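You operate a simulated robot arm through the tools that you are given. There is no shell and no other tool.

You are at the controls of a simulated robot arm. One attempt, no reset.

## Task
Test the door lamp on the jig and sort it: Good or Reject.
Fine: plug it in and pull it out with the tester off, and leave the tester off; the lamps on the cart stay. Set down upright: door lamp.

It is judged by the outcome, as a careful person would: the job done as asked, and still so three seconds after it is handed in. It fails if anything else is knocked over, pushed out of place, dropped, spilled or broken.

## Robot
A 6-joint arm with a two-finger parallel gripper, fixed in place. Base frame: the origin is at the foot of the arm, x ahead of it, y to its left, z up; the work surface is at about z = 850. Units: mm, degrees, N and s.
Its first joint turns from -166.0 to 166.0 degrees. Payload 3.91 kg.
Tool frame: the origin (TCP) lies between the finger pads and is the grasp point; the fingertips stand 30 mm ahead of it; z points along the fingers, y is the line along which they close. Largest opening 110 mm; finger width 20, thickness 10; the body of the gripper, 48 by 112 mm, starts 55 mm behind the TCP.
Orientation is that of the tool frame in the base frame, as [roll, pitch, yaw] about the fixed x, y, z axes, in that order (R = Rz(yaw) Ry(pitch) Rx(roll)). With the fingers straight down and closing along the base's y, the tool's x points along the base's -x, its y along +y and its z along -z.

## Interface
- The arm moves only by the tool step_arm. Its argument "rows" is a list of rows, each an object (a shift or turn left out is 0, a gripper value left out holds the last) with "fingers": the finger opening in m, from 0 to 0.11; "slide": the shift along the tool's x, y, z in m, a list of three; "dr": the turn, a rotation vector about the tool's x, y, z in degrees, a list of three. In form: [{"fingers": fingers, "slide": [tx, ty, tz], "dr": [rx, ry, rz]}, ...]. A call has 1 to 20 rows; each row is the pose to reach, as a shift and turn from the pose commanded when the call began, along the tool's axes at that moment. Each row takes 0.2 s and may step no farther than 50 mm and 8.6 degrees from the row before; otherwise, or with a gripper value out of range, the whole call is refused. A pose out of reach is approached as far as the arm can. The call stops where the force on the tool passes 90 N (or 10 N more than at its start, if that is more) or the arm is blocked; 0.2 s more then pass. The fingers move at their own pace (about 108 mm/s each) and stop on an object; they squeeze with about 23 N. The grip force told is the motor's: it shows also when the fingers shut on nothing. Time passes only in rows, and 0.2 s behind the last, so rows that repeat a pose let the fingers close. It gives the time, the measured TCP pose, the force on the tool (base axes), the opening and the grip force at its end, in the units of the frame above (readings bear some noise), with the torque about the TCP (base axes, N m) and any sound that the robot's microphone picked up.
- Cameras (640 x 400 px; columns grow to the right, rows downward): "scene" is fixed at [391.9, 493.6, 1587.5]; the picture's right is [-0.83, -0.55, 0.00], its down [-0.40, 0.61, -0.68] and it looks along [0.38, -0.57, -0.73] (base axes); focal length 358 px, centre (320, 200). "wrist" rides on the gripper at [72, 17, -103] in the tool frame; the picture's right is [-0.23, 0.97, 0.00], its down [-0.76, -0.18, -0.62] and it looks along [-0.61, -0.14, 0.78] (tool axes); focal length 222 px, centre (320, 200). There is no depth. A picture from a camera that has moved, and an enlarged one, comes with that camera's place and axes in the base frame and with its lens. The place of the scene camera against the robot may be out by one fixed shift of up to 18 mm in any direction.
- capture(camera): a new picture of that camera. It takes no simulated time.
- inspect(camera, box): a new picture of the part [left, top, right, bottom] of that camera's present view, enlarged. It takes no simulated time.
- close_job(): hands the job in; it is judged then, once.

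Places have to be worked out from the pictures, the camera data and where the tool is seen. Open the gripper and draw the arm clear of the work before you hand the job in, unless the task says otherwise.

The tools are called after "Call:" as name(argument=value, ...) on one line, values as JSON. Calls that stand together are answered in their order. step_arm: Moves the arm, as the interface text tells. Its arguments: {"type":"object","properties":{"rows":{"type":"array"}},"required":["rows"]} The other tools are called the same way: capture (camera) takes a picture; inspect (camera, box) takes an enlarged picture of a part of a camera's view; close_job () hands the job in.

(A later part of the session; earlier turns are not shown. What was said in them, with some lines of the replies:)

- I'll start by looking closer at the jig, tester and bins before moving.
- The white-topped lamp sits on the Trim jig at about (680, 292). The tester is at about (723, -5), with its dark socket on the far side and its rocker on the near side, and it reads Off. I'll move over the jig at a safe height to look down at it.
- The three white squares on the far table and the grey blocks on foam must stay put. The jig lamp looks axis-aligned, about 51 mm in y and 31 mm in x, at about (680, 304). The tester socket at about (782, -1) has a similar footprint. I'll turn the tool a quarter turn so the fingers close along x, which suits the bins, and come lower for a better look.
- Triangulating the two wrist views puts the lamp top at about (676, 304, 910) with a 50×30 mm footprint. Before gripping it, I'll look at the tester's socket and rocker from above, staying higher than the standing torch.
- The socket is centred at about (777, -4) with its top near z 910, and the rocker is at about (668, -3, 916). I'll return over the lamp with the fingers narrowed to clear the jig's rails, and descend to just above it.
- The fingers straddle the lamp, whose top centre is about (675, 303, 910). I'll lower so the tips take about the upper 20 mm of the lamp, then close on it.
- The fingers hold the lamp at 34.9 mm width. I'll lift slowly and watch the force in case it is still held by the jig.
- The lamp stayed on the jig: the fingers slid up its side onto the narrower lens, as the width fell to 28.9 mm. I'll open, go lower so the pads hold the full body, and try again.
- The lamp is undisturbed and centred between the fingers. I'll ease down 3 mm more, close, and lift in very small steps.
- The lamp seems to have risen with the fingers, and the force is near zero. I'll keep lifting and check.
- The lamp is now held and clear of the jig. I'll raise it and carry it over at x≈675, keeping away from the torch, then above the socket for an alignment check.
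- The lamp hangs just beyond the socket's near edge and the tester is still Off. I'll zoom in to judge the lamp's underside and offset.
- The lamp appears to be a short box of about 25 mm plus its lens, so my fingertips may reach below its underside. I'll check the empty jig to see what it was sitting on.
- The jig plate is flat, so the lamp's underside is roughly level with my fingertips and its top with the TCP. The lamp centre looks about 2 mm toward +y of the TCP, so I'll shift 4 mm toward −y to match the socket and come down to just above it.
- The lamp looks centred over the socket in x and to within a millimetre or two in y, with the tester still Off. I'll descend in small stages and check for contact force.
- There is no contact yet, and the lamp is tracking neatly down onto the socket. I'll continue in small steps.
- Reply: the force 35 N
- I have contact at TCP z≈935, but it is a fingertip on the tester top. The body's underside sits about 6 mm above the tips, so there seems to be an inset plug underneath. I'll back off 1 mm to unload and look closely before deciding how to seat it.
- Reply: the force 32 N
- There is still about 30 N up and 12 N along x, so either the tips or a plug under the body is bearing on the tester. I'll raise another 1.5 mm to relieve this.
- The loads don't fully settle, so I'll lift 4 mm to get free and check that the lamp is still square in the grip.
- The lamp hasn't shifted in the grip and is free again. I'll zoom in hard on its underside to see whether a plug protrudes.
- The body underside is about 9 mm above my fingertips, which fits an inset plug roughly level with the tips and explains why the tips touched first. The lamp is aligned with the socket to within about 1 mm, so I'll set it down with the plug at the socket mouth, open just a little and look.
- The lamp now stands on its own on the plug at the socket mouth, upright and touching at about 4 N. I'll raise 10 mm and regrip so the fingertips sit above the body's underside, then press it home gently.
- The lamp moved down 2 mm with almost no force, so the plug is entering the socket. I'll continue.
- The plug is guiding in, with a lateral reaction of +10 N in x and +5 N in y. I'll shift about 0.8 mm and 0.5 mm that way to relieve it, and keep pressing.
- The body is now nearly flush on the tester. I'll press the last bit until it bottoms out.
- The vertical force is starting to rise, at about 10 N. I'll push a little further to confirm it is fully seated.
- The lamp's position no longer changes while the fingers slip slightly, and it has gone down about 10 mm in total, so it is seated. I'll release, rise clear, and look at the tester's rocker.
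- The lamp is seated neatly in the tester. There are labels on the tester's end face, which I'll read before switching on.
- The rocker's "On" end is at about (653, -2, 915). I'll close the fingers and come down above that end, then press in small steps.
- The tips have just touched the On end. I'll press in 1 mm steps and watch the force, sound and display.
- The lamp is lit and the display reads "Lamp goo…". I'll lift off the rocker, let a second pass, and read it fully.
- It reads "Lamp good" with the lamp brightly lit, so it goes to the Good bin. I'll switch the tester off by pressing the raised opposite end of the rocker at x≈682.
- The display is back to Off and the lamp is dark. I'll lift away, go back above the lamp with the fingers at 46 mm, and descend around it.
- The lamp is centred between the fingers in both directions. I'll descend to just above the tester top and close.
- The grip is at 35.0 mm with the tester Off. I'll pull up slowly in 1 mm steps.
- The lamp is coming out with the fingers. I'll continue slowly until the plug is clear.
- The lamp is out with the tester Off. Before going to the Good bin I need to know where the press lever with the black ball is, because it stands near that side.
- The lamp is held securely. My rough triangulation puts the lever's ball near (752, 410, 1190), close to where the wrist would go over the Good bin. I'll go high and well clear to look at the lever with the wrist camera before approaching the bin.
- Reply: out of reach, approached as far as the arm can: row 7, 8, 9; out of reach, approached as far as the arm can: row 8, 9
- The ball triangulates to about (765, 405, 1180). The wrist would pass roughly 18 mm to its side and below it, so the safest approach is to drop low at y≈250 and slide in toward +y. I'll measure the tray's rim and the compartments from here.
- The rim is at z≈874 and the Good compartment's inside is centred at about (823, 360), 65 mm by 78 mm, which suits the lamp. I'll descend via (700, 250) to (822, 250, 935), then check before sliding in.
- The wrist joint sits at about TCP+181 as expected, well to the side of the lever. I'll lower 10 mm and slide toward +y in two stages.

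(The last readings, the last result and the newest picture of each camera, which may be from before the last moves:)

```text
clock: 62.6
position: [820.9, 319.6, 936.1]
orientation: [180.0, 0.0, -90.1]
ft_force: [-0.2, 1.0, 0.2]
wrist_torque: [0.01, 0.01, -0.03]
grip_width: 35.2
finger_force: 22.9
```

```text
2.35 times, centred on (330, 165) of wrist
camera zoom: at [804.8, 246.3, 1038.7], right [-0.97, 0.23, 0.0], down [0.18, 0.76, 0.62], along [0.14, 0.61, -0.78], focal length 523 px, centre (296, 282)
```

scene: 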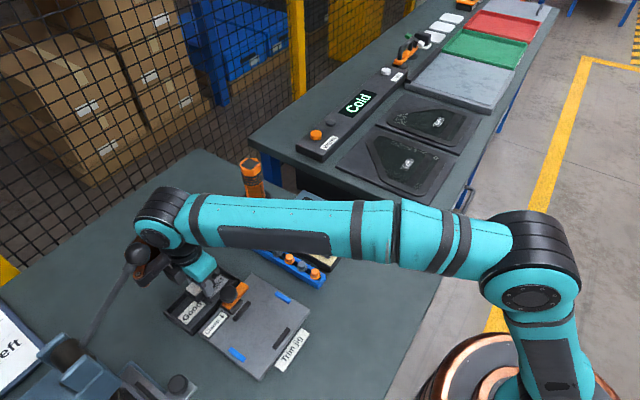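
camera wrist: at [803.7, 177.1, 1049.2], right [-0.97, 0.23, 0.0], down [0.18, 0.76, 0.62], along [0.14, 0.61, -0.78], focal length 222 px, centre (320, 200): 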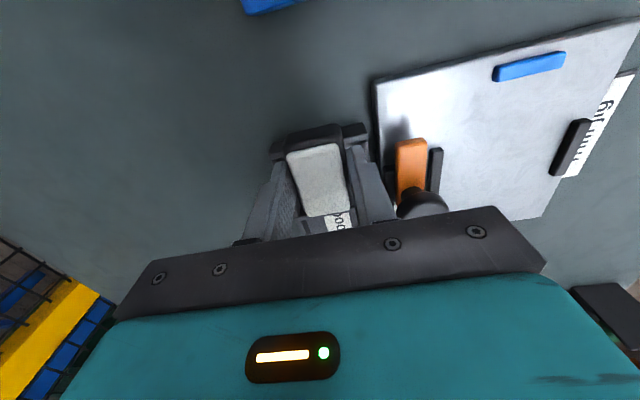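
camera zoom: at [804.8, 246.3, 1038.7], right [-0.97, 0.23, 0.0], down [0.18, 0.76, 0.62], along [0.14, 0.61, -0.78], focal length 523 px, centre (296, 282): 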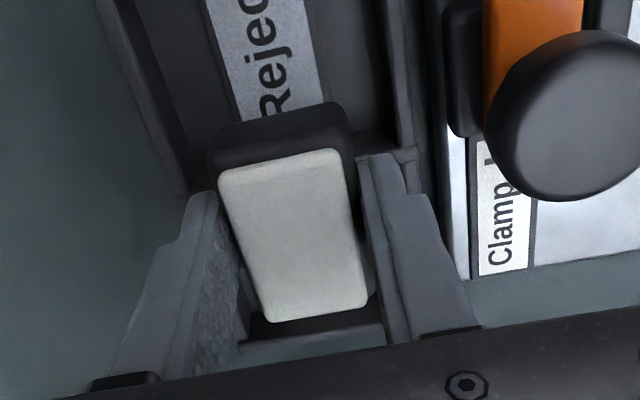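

The ball is between the camera and the wrist here, and I estimate 20–25 mm of lateral clearance plus some vertical. I'll lower 7 mm more for margin and move half the remaining distance.

Call:
step_arm(rows=[{"slide": [0, 0, 0.004]}, {"slide": [-0.005, -0.0005, 0.007]}, {"slide": [-0.012, -0.001, 0.007]}, {"slide": [-0.02, -0.001, 0.007]}, {"slide": [-0.02, -0.001, 0.007]}])

Call:
inspect(camera="scene", box=[100, 170, 280, 350])

Call:
inspect(camera="wrist", box=[220, 80, 440, 250])

```text
clock: 63.8
position: [822.2, 340.2, 928.8]
orientation: [-180.0, 0.0, -90.0]
ft_force: [-0.1, -0.6, 7.3]
wrist_torque: [-0.16, 0.07, -0.04]
grip_width: 34.8
finger_force: 23.0
```

```text
2.22 times, centred on (190, 260) of scene
camera zoom: at [391.9, 493.6, 1587.5], right [-0.83, -0.55, 0.0], down [-0.4, 0.61, -0.68], along [0.38, -0.57, -0.73], focal length 796 px, centre (609, 67)
```

zoom: 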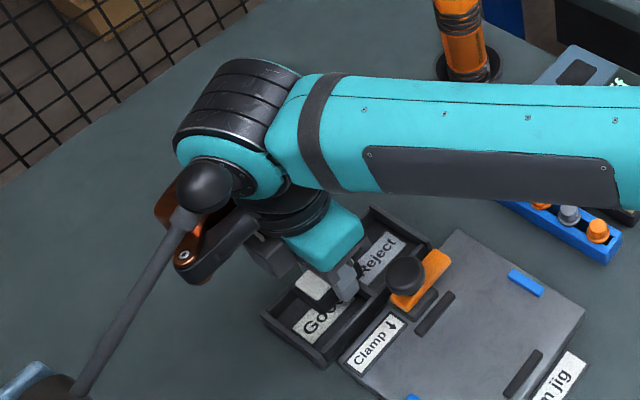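

```text
2.35 times, centred on (330, 165) of wrist
camera zoom: at [805.3, 266.4, 1032.5], right [-0.97, 0.23, 0.0], down [0.18, 0.76, 0.62], along [0.14, 0.61, -0.78], focal length 523 px, centre (296, 282)
```

zoom: 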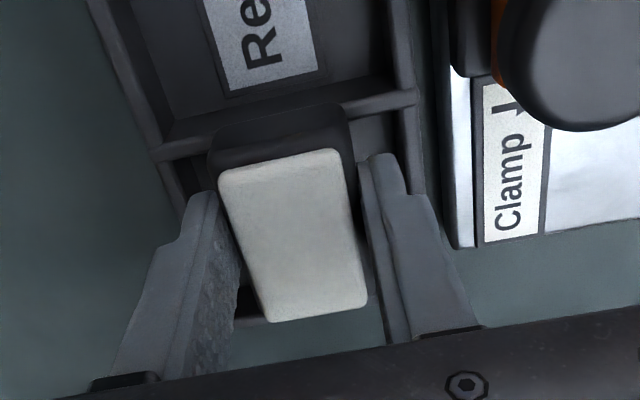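

The upward reaction of 7 N at the lamp's −y end means the plug is touching the divider. I'll raise straight up 10 mm and recheck the grip.

Call:
step_arm(rows=[{"slide": [0, 0, -0.004]}, {"slide": [0, 0, -0.01]}, {"slide": [0, 0, -0.01]}])

Call:
inspect(camera="wrist", box=[220, 80, 440, 250])

Call:
inspect(camera="scene", box=[140, 220, 260, 340])

```text
clock: 64.6
position: [821.6, 340.4, 937.7]
orientation: [-180.0, 0.0, -90.0]
ft_force: [-0.4, 0.4, -0.8]
wrist_torque: [0.03, 0.0, 0.05]
grip_width: 35.0
finger_force: 22.9
```

```text
2.35 times, centred on (330, 165) of wrist
camera zoom: at [805.6, 266.3, 1041.9], right [-0.97, 0.23, 0.0], down [0.18, 0.76, 0.62], along [0.14, 0.61, -0.78], focal length 523 px, centre (296, 282)
```

zoom: 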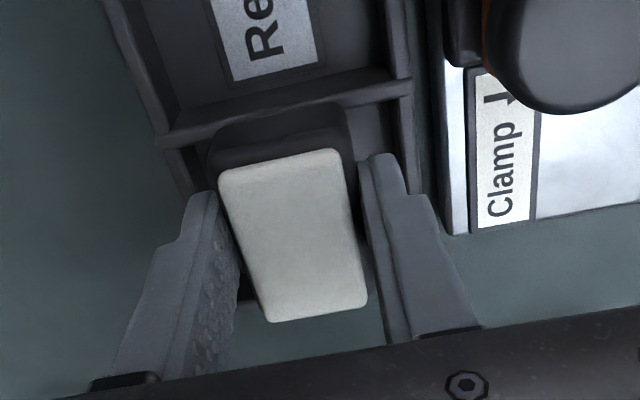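

```text
3.33 times, centred on (200, 280) of scene
camera zoom: at [391.9, 493.6, 1587.5], right [-0.83, -0.55, 0.0], down [-0.4, 0.61, -0.68], along [0.38, -0.57, -0.73], focal length 1193 px, centre (720, -67)
```

zoom: 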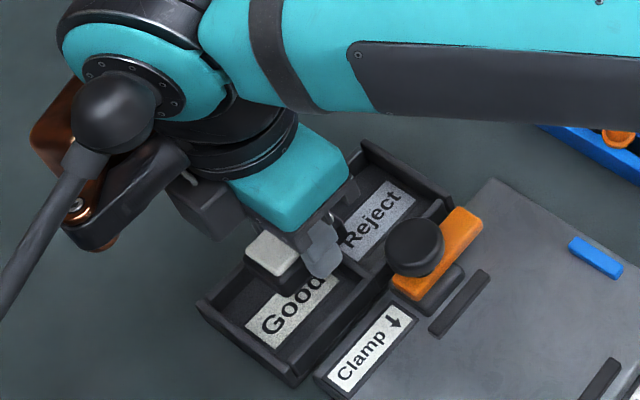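

The lamp is still held square and the tray hasn't moved. A more careful projection puts the wrist joint's face about 50 mm to the lever side, so going straight in at this height would nearly graze the ball. I'll lean the tool 8° so the wrist stays about 28 mm farther from the lever, lower into the bin like that, and straighten once the wrist is below the ball.

Call:
step_arm(rows=[{"slide": [0, -0.001, -0.005], "dr": [0, -2, 0]}, {"slide": [0, -0.002, -0.01], "dr": [0, -4, 0]}, {"slide": [0, -0.003, -0.011], "dr": [0, -6, 0]}, {"slide": [0, -0.003, -0.011], "dr": [0, -8, 0]}, {"slide": [0, -0.003, -0.011], "dr": [0, -8, 0]}])

Call:
inspect(camera="scene", box=[100, 170, 280, 350])

Call:
inspect(camera="wrist", box=[220, 80, 440, 250])

```text
clock: 65.8
position: [825.8, 340.5, 949.0]
orientation: [180.0, 8.0, -89.9]
ft_force: [-0.2, -0.3, 0.7]
wrist_torque: [0.0, 0.01, -0.01]
grip_width: 35.2
finger_force: 22.4
```

```text
2.22 times, centred on (190, 260) of scene
camera zoom: at [391.9, 493.6, 1587.5], right [-0.83, -0.55, 0.0], down [-0.4, 0.61, -0.68], along [0.38, -0.57, -0.73], focal length 796 px, centre (609, 67)
```

zoom: 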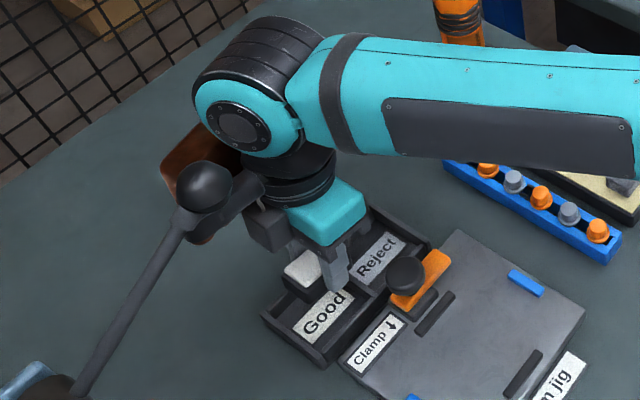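

```text
2.35 times, centred on (330, 165) of wrist
camera zoom: at [808.8, 253.1, 1041.4], right [-0.97, 0.22, 0.03], down [0.18, 0.67, 0.72], along [0.14, 0.71, -0.69], focal length 523 px, centre (296, 282)
```

zoom: 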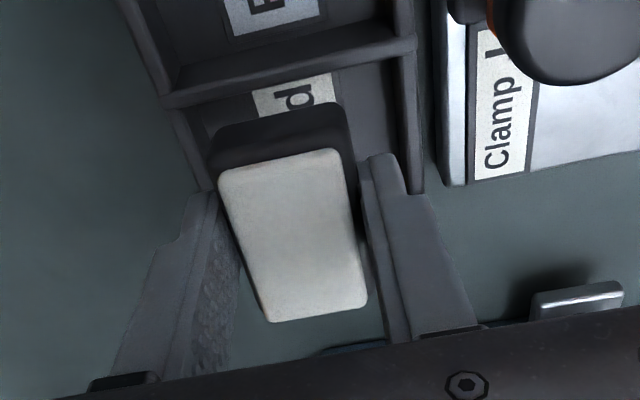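

The lean worked and the wrist is now clearly away from the ball. I'll move to y≈356 and lower to about z 924 with the tilt, then check.

Call:
step_arm(rows=[{"slide": [-0.0077, 0, 0.0011]}, {"slide": [-0.01535, 0, 0.00216]}, {"slide": [-0.0142, 0, 0.0104]}, {"slide": [-0.013, 0, 0.0187]}, {"slide": [-0.01187, 0, 0.02691]}, {"slide": [-0.01187, 0, 0.02691]}])

Call:
inspect(camera="scene", box=[100, 170, 280, 350])

Call:
inspect(camera="wrist", box=[220, 80, 440, 250])

Call:
inspect(camera="scene", box=[160, 255, 230, 325])

```text
clock: 67.2
position: [826.0, 355.9, 924.3]
orientation: [180.0, 8.1, -90.0]
ft_force: [0.1, -0.5, -0.6]
wrist_torque: [0.01, -0.02, 0.0]
grip_width: 35.0
finger_force: 23.1
```

```text
2.22 times, centred on (190, 260) of scene
camera zoom: at [391.9, 493.6, 1587.5], right [-0.83, -0.55, 0.0], down [-0.4, 0.61, -0.68], along [0.38, -0.57, -0.73], focal length 796 px, centre (609, 67)
```

zoom: 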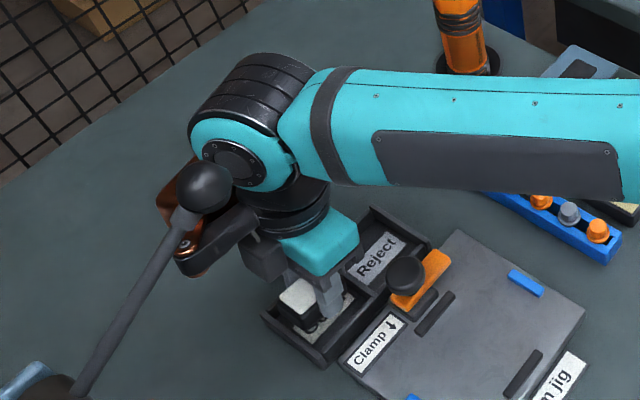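

```text
2.35 times, centred on (330, 165) of wrist
camera zoom: at [808.3, 268.8, 1016.4], right [-0.97, 0.22, 0.03], down [0.18, 0.67, 0.72], along [0.14, 0.71, -0.69], focal length 523 px, centre (296, 282)
```

zoom: 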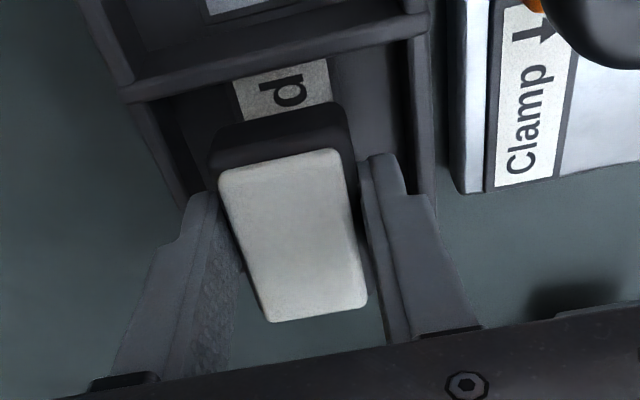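

```text
5.71 times, centred on (195, 290) of scene
camera zoom: at [391.9, 493.6, 1587.5], right [-0.83, -0.55, 0.0], down [-0.4, 0.61, -0.68], along [0.38, -0.57, -0.73], focal length 2046 px, centre (1034, -314)
```

zoom: 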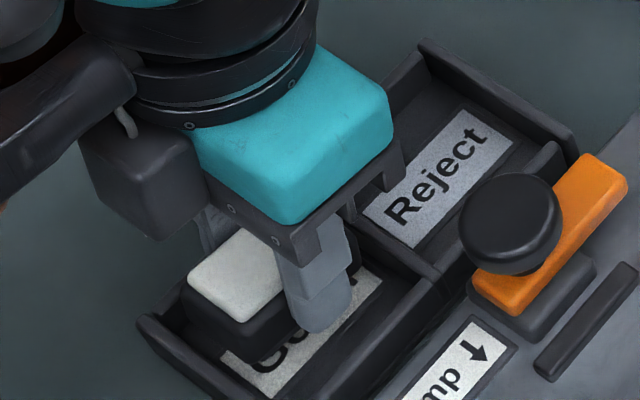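

The compartment's inner x range measures about 789–856 mm here, so I'll shift 3.5 mm toward −x to centre the fingers, then lower about 14 mm more with the tilt.

Call:
step_arm(rows=[{"slide": [0, 0.0018, 0]}, {"slide": [0, 0.0035, 0]}, {"slide": [0.0007, 0.0035, 0.005]}, {"slide": [0.0014, 0.0035, 0.01]}, {"slide": [0.0019, 0.0035, 0.0139]}, {"slide": [0.0019, 0.0035, 0.0139]}])

Call:
inspect(camera="scene", box=[160, 255, 230, 325])

Call:
inspect(camera="wrist", box=[220, 80, 440, 250])

```text
clock: 68.6
position: [822.6, 355.0, 911.0]
orientation: [-179.9, 8.0, -90.0]
ft_force: [2.0, 1.7, 6.3]
wrist_torque: [-0.05, -0.06, 0.02]
grip_width: 35.0
finger_force: 22.4
```

```text
5.71 times, centred on (195, 290) of scene
camera zoom: at [391.9, 493.6, 1587.5], right [-0.83, -0.55, 0.0], down [-0.4, 0.61, -0.68], along [0.38, -0.57, -0.73], focal length 2046 px, centre (1034, -314)
```

zoom: 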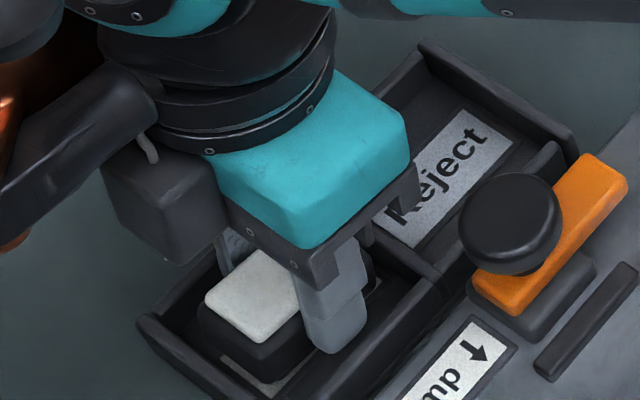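

```text
2.35 times, centred on (330, 165) of wrist
camera zoom: at [805.0, 268.4, 1003.3], right [-0.97, 0.22, 0.03], down [0.18, 0.67, 0.72], along [0.14, 0.71, -0.69], focal length 523 px, centre (296, 282)
```

zoom: 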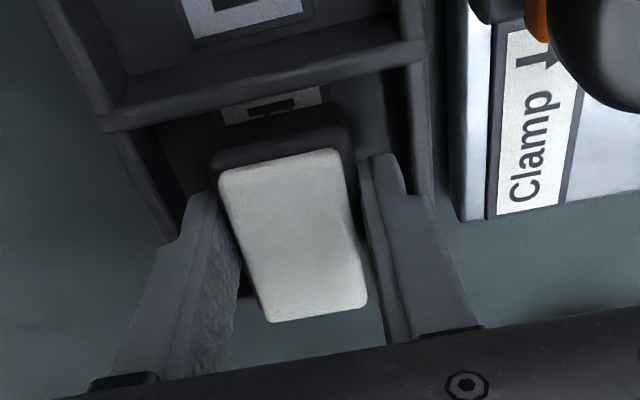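

There is a light floor contact of about 6 N at the lamp's lower edge, at TCP z 911. I'll relieve it and straighten halfway, pivoting about that edge, and watch the lever clearance and forces.

Call:
step_arm(rows=[{"slide": [-0.0001, 0, -0.001], "dr": [0, 0, 0]}, {"slide": [-0.0008, 0, -0.0006], "dr": [0, 1, 0]}, {"slide": [-0.0015, 0, -0.0002], "dr": [0, 2, 0]}, {"slide": [-0.0022, 0, 0.0002], "dr": [0, 3, 0]}, {"slide": [-0.0029, 0, 0.0005], "dr": [0, 4, 0]}, {"slide": [-0.0029, 0, 0.0005], "dr": [0, 4, 0]}])

Call:
inspect(camera="scene", box=[100, 170, 280, 350])

Call:
inspect(camera="scene", box=[160, 255, 230, 325])

```text
clock: 70.0
position: [821.1, 357.2, 910.2]
orientation: [180.0, 3.9, -89.9]
ft_force: [0.0, 0.5, 0.6]
wrist_torque: [-0.01, 0.0, -0.02]
grip_width: 35.0
finger_force: 22.9
```

```text
2.22 times, centred on (190, 260) of scene
camera zoom: at [391.9, 493.6, 1587.5], right [-0.83, -0.55, 0.0], down [-0.4, 0.61, -0.68], along [0.38, -0.57, -0.73], focal length 796 px, centre (609, 67)
```

zoom: 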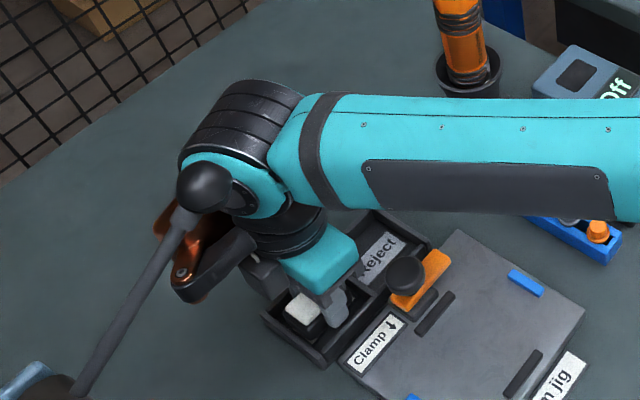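

```text
5.71 times, centred on (195, 290) of scene
camera zoom: at [391.9, 493.6, 1587.5], right [-0.83, -0.55, 0.0], down [-0.4, 0.61, -0.68], along [0.38, -0.57, -0.73], focal length 2046 px, centre (1034, -314)
```

zoom: 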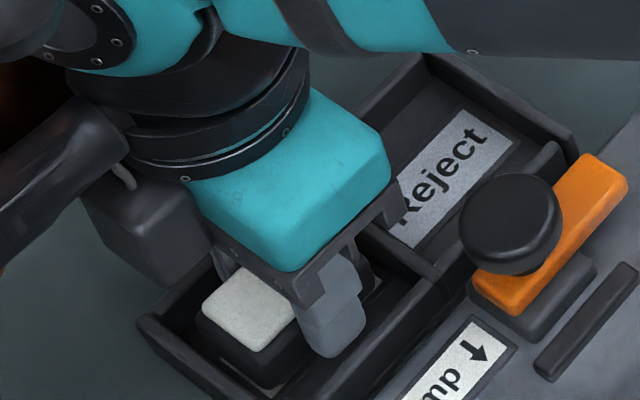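

Forces are nil, the ball hasn't moved, and the lamp is well inside the Good compartment. I'll straighten the last 4°.

Call:
step_arm(rows=[{"slide": [-0.0007, 0, 0.0], "dr": [0, 1, 0]}, {"slide": [-0.0015, 0, 0.0002], "dr": [0, 2, 0]}, {"slide": [-0.0022, 0, 0.0003], "dr": [0, 3, 0]}, {"slide": [-0.0029, 0, 0.0004], "dr": [0, 4, 0]}, {"slide": [-0.0029, 0, 0.0004], "dr": [0, 4, 0]}])

Call:
inspect(camera="scene", box=[100, 170, 280, 350])

Call:
inspect(camera="scene", box=[160, 255, 230, 325])

Call:
inspect(camera="wrist", box=[220, 80, 440, 250])

```text
clock: 71.2
position: [822.9, 361.3, 911.1]
orientation: [180.0, 0.0, -90.1]
ft_force: [0.6, -0.4, 0.3]
wrist_torque: [-0.04, 0.0, -0.01]
grip_width: 35.1
finger_force: 22.5
```

```text
2.22 times, centred on (190, 260) of scene
camera zoom: at [391.9, 493.6, 1587.5], right [-0.83, -0.55, 0.0], down [-0.4, 0.61, -0.68], along [0.38, -0.57, -0.73], focal length 796 px, centre (609, 67)
```

zoom: 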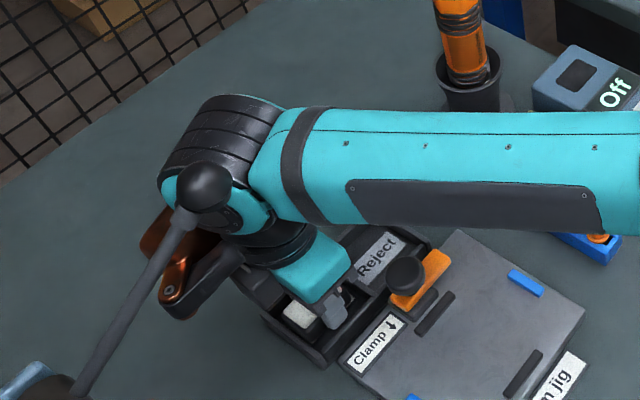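

```text
5.71 times, centred on (195, 290) of scene
camera zoom: at [391.9, 493.6, 1587.5], right [-0.83, -0.55, 0.0], down [-0.4, 0.61, -0.68], along [0.38, -0.57, -0.73], focal length 2046 px, centre (1034, -314)
```

zoom: 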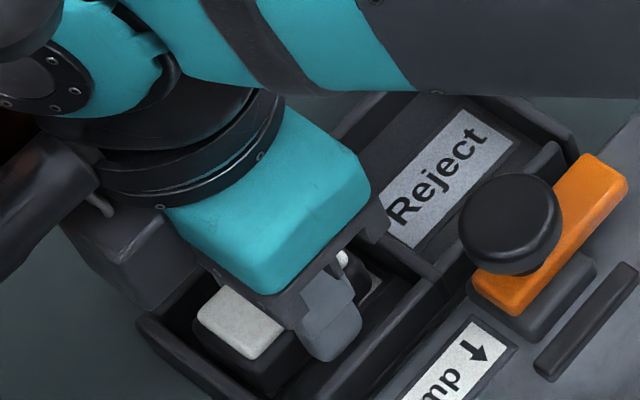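

```text
2.35 times, centred on (330, 165) of wrist
camera zoom: at [805.2, 288.2, 1013.4], right [-0.97, 0.23, 0.0], down [0.18, 0.76, 0.62], along [0.14, 0.61, -0.78], focal length 523 px, centre (296, 282)
```

zoom: 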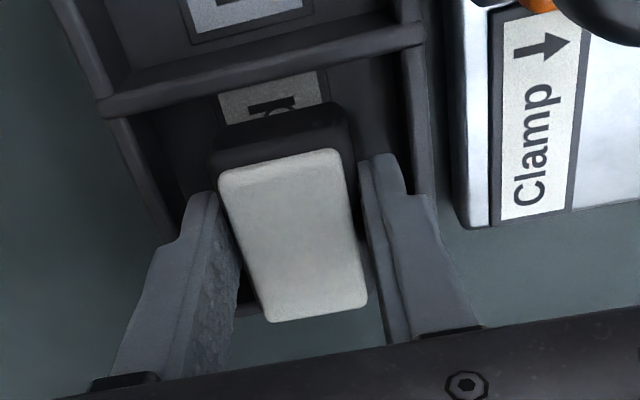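

The lamp is upright in the Good compartment, with no forces and the ball unmoved. I'll lower the last few millimetres to floor contact.

Call:
step_arm(rows=[{"slide": [0, 0, 0.001]}, {"slide": [0, 0, 0.002]}])

Call:
step_arm(rows=[{"slide": [0, 0, 0.0008]}, {"slide": [0, 0, 0.0015]}])

```text
clock: 71.8
position: [821.6, 360.9, 908.4]
orientation: [-179.9, 0.0, -90.0]
ft_force: [2.6, 2.0, 10.3]
wrist_torque: [0.13, -0.08, 0.01]
grip_width: 34.5
finger_force: 23.1
```

```text
clock: 72.4
position: [822.9, 360.7, 906.5]
orientation: [-179.8, 0.1, -90.1]
ft_force: [2.2, 0.3, 16.3]
wrist_torque: [-0.03, -0.03, -0.01]
grip_width: 35.0
finger_force: 22.7
```

The lamp is firmly on the floor at about 16 N. I'll open just enough to free it and pause, then check it stands.

Call:
step_arm(rows=[{"slide": [0, 0, -0.001]}, {"slide": [0, 0, -0.0015], "fingers": 0.037}, {"slide": [0, 0, -0.0015], "fingers": 0.04}, {"slide": [0, 0, -0.0015], "fingers": 0.0415}, {"slide": [0, 0, -0.0015], "fingers": 0.0415}])

Call:
inspect(camera="wrist", box=[220, 80, 440, 250])

Call:
inspect(camera="scene", box=[160, 255, 230, 325])

```text
clock: 73.6
position: [822.7, 361.7, 907.9]
orientation: [-180.0, 0.1, -90.0]
ft_force: [0.0, -0.4, 0.2]
wrist_torque: [0.01, 0.01, -0.02]
grip_width: 41.5
finger_force: 0.0
```

```text
2.35 times, centred on (330, 165) of wrist
camera zoom: at [805.2, 288.0, 1011.2], right [-0.97, 0.23, 0.0], down [0.18, 0.76, 0.62], along [0.14, 0.61, -0.78], focal length 523 px, centre (296, 282)
```

zoom: 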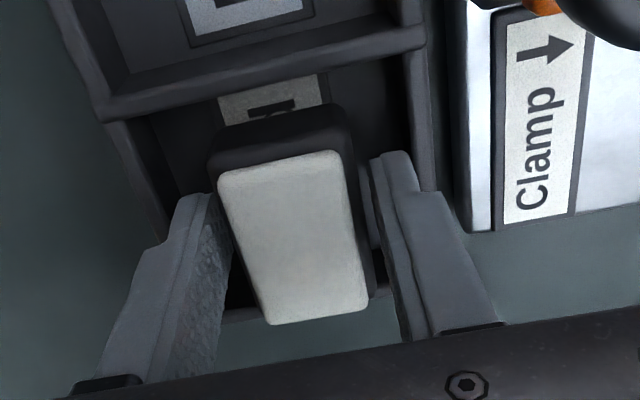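

```text
5.71 times, centred on (195, 290) of scene
camera zoom: at [391.9, 493.6, 1587.5], right [-0.83, -0.55, 0.0], down [-0.4, 0.61, -0.68], along [0.38, -0.57, -0.73], focal length 2046 px, centre (1034, -314)
```

zoom: 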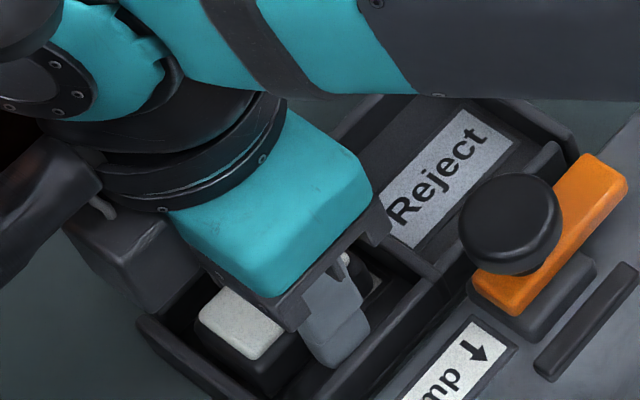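

The lamp stands free and upright in Good. I'll retrace the path: lean the wrist away from the lever first, then rise vertically out of the bin.

Call:
step_arm(rows=[{"slide": [0, 0, -0.001], "dr": [0, -2, 0]}, {"slide": [0.001, 0, -0.002], "dr": [0, -4, 0]}, {"slide": [0.002, 0, -0.003], "dr": [0, -6, 0]}, {"slide": [0.003, 0, -0.004], "dr": [0, -8, 0]}, {"slide": [0.003, 0, -0.012], "dr": [0, -8, 0]}, {"slide": [0.004, 0, -0.024], "dr": [0, -8, 0]}, {"slide": [0.006, 0, -0.036], "dr": [0, -8, 0]}, {"slide": [0.01, 0, -0.044], "dr": [0, -8, 0]}, {"slide": [0.01, 0, -0.044], "dr": [0, -8, 0]}])

Call:
inspect(camera="scene", box=[100, 170, 280, 350])

Call:
inspect(camera="wrist", box=[220, 80, 440, 250])

```text
clock: 75.6
position: [821.7, 353.0, 951.1]
orientation: [180.0, 8.0, -90.0]
ft_force: [-1.0, 0.2, 0.0]
wrist_torque: [0.01, 0.0, 0.01]
grip_width: 41.7
finger_force: 0.1
```

```text
2.22 times, centred on (190, 260) of scene
camera zoom: at [391.9, 493.6, 1587.5], right [-0.83, -0.55, 0.0], down [-0.4, 0.61, -0.68], along [0.38, -0.57, -0.73], focal length 796 px, centre (609, 67)
```

zoom: 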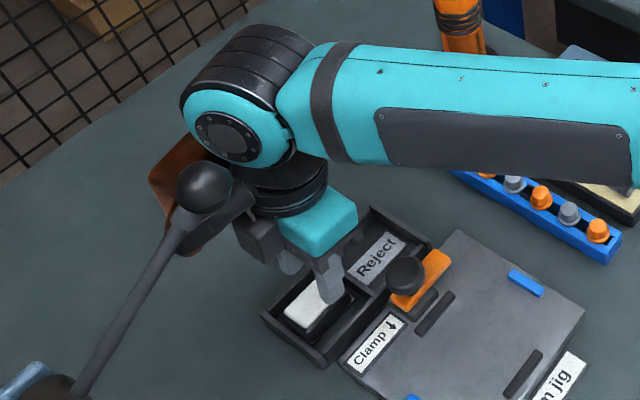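

```text
2.35 times, centred on (330, 165) of wrist
camera zoom: at [805.2, 264.4, 1044.3], right [-0.97, 0.22, 0.03], down [0.18, 0.67, 0.72], along [0.14, 0.71, -0.69], focal length 523 px, centre (296, 282)
```

zoom: 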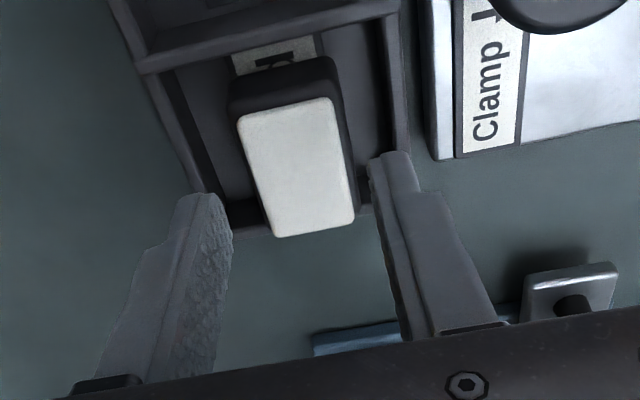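

The lamp sits upright in the Good compartment and the lever is untouched. I'll back away toward −y, then rise, straighten and retreat clear of the work.

Call:
step_arm(rows=[{"slide": [0.0325, 0, -0.008]}, {"slide": [0.065, 0, -0.016]}, {"slide": [0.0976, 0, -0.0238]}, {"slide": [0.0926, 0, -0.06], "dr": [0, 2, 0]}, {"slide": [0.0876, 0, -0.1], "dr": [0, 4, 0]}, {"slide": [0.082, 0, -0.14], "dr": [0, 6, 0]}, {"slide": [0.0767, 0, -0.1723], "dr": [0, 8, 0]}, {"slide": [0.0767, 0.045, -0.1723], "dr": [0, 8, 0]}, {"slide": [0.0767, 0.09, -0.1723], "dr": [0, 8, 0]}, {"slide": [0.0767, 0.135, -0.1723], "dr": [0, 8, 0]}, {"slide": [0.0967, 0.18, -0.1723], "dr": [0, 8, 0]}, {"slide": [0.1367, 0.2, -0.1723], "dr": [0, 8, 0]}, {"slide": [0.1767, 0.2, -0.1723], "dr": [0, 8, 0]}, {"slide": [0.2167, 0.2, -0.1723], "dr": [0, 8, 0]}, {"slide": [0.2567, 0.2, -0.1723], "dr": [0, 8, 0]}, {"slide": [0.2567, 0.2, -0.1723], "dr": [0, 8, 0]}])

Call:
capture(camera="scene")

Call:
inspect(camera="scene", box=[150, 240, 320, 370])

```text
clock: 79.0
position: [622.9, 74.2, 1087.7]
orientation: [180.0, 0.0, -90.0]
ft_force: [0.4, -0.2, 0.3]
wrist_torque: [-0.01, -0.01, -0.02]
grip_width: 41.4
finger_force: 0.1
```

```text
taken
```

scene: 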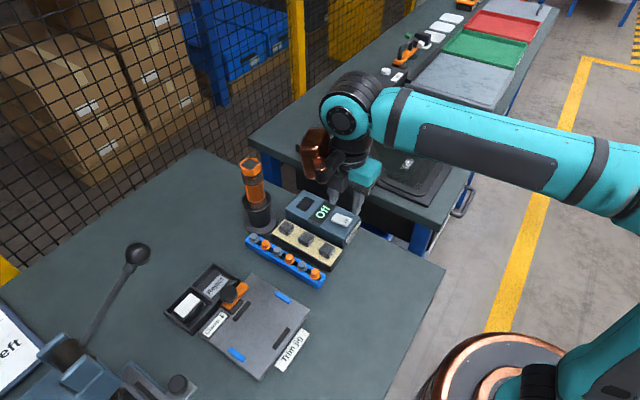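

```text
3.08 times, centred on (235, 305) of scene
camera zoom: at [391.9, 493.6, 1587.5], right [-0.83, -0.55, 0.0], down [-0.4, 0.61, -0.68], along [0.38, -0.57, -0.73], focal length 1102 px, centre (582, -123)
```

zoom: 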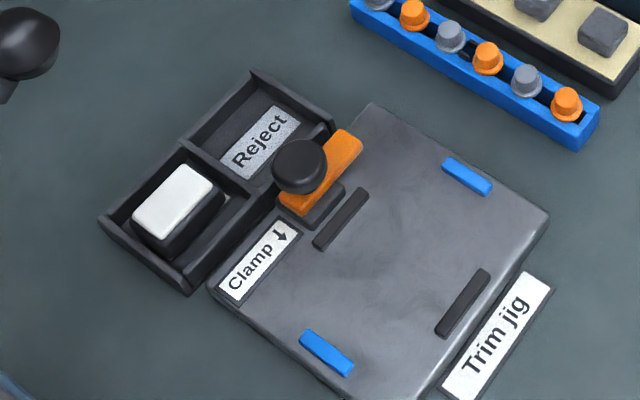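

The lamp sits upright in the Good bin, the tester reads Off, and everything else is in place. I'll open the gripper fully, let a moment pass, and take a final check.

Call:
step_arm(rows=[{"slide": [0, 0, -0.03], "fingers": 0.08}, {"slide": [0, 0, -0.06], "fingers": 0.1}, {"slide": [0, 0, -0.06]}, {"slide": [0, 0, -0.06]}])

Call:
inspect(camera="scene", box=[150, 140, 370, 320])

```text
clock: 80.0
position: [621.8, 73.6, 1147.0]
orientation: [-180.0, 0.0, -90.0]
ft_force: [-1.2, 0.7, -0.4]
wrist_torque: [-0.04, -0.01, -0.03]
grip_width: 100.2
finger_force: 0.1
```

```text
2.22 times, centred on (260, 230) of scene
camera zoom: at [391.9, 493.6, 1587.5], right [-0.83, -0.55, 0.0], down [-0.4, 0.61, -0.68], along [0.38, -0.57, -0.73], focal length 796 px, centre (453, 133)
```

zoom: 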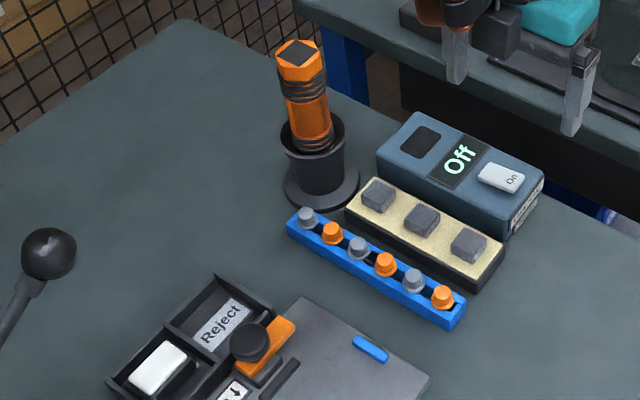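

The final check shows the tester Off, the lamp upright in Good, nothing else disturbed, and the arm clear with the gripper open. I'm handing the job in.

Call:
close_job()

```text
The job is handed in.
```

The door lamp tested good: the tester read "Lamp good" with the lamp brightly lit. It is now standing upright in the Good bin. I plugged it in and pulled it out with the tester off, and the tester reads Off now.

- **Contacts along the way:** The first attempt to lift the lamp off the jig slipped, and it stayed in place until I gripped it lower. While seating it, the gripper and lamp pressed on the tester top with about 33 N. On the way into the bin, the lamp lightly touched the divider at about 7 N. I saw no damage, and neither the tester nor the tray had moved.
- **Everything else:** The last pictures show the lever, torch, jig and other parts where they started. I didn't go near the lamps on the cart. The arm is clear of the work with the gripper open.
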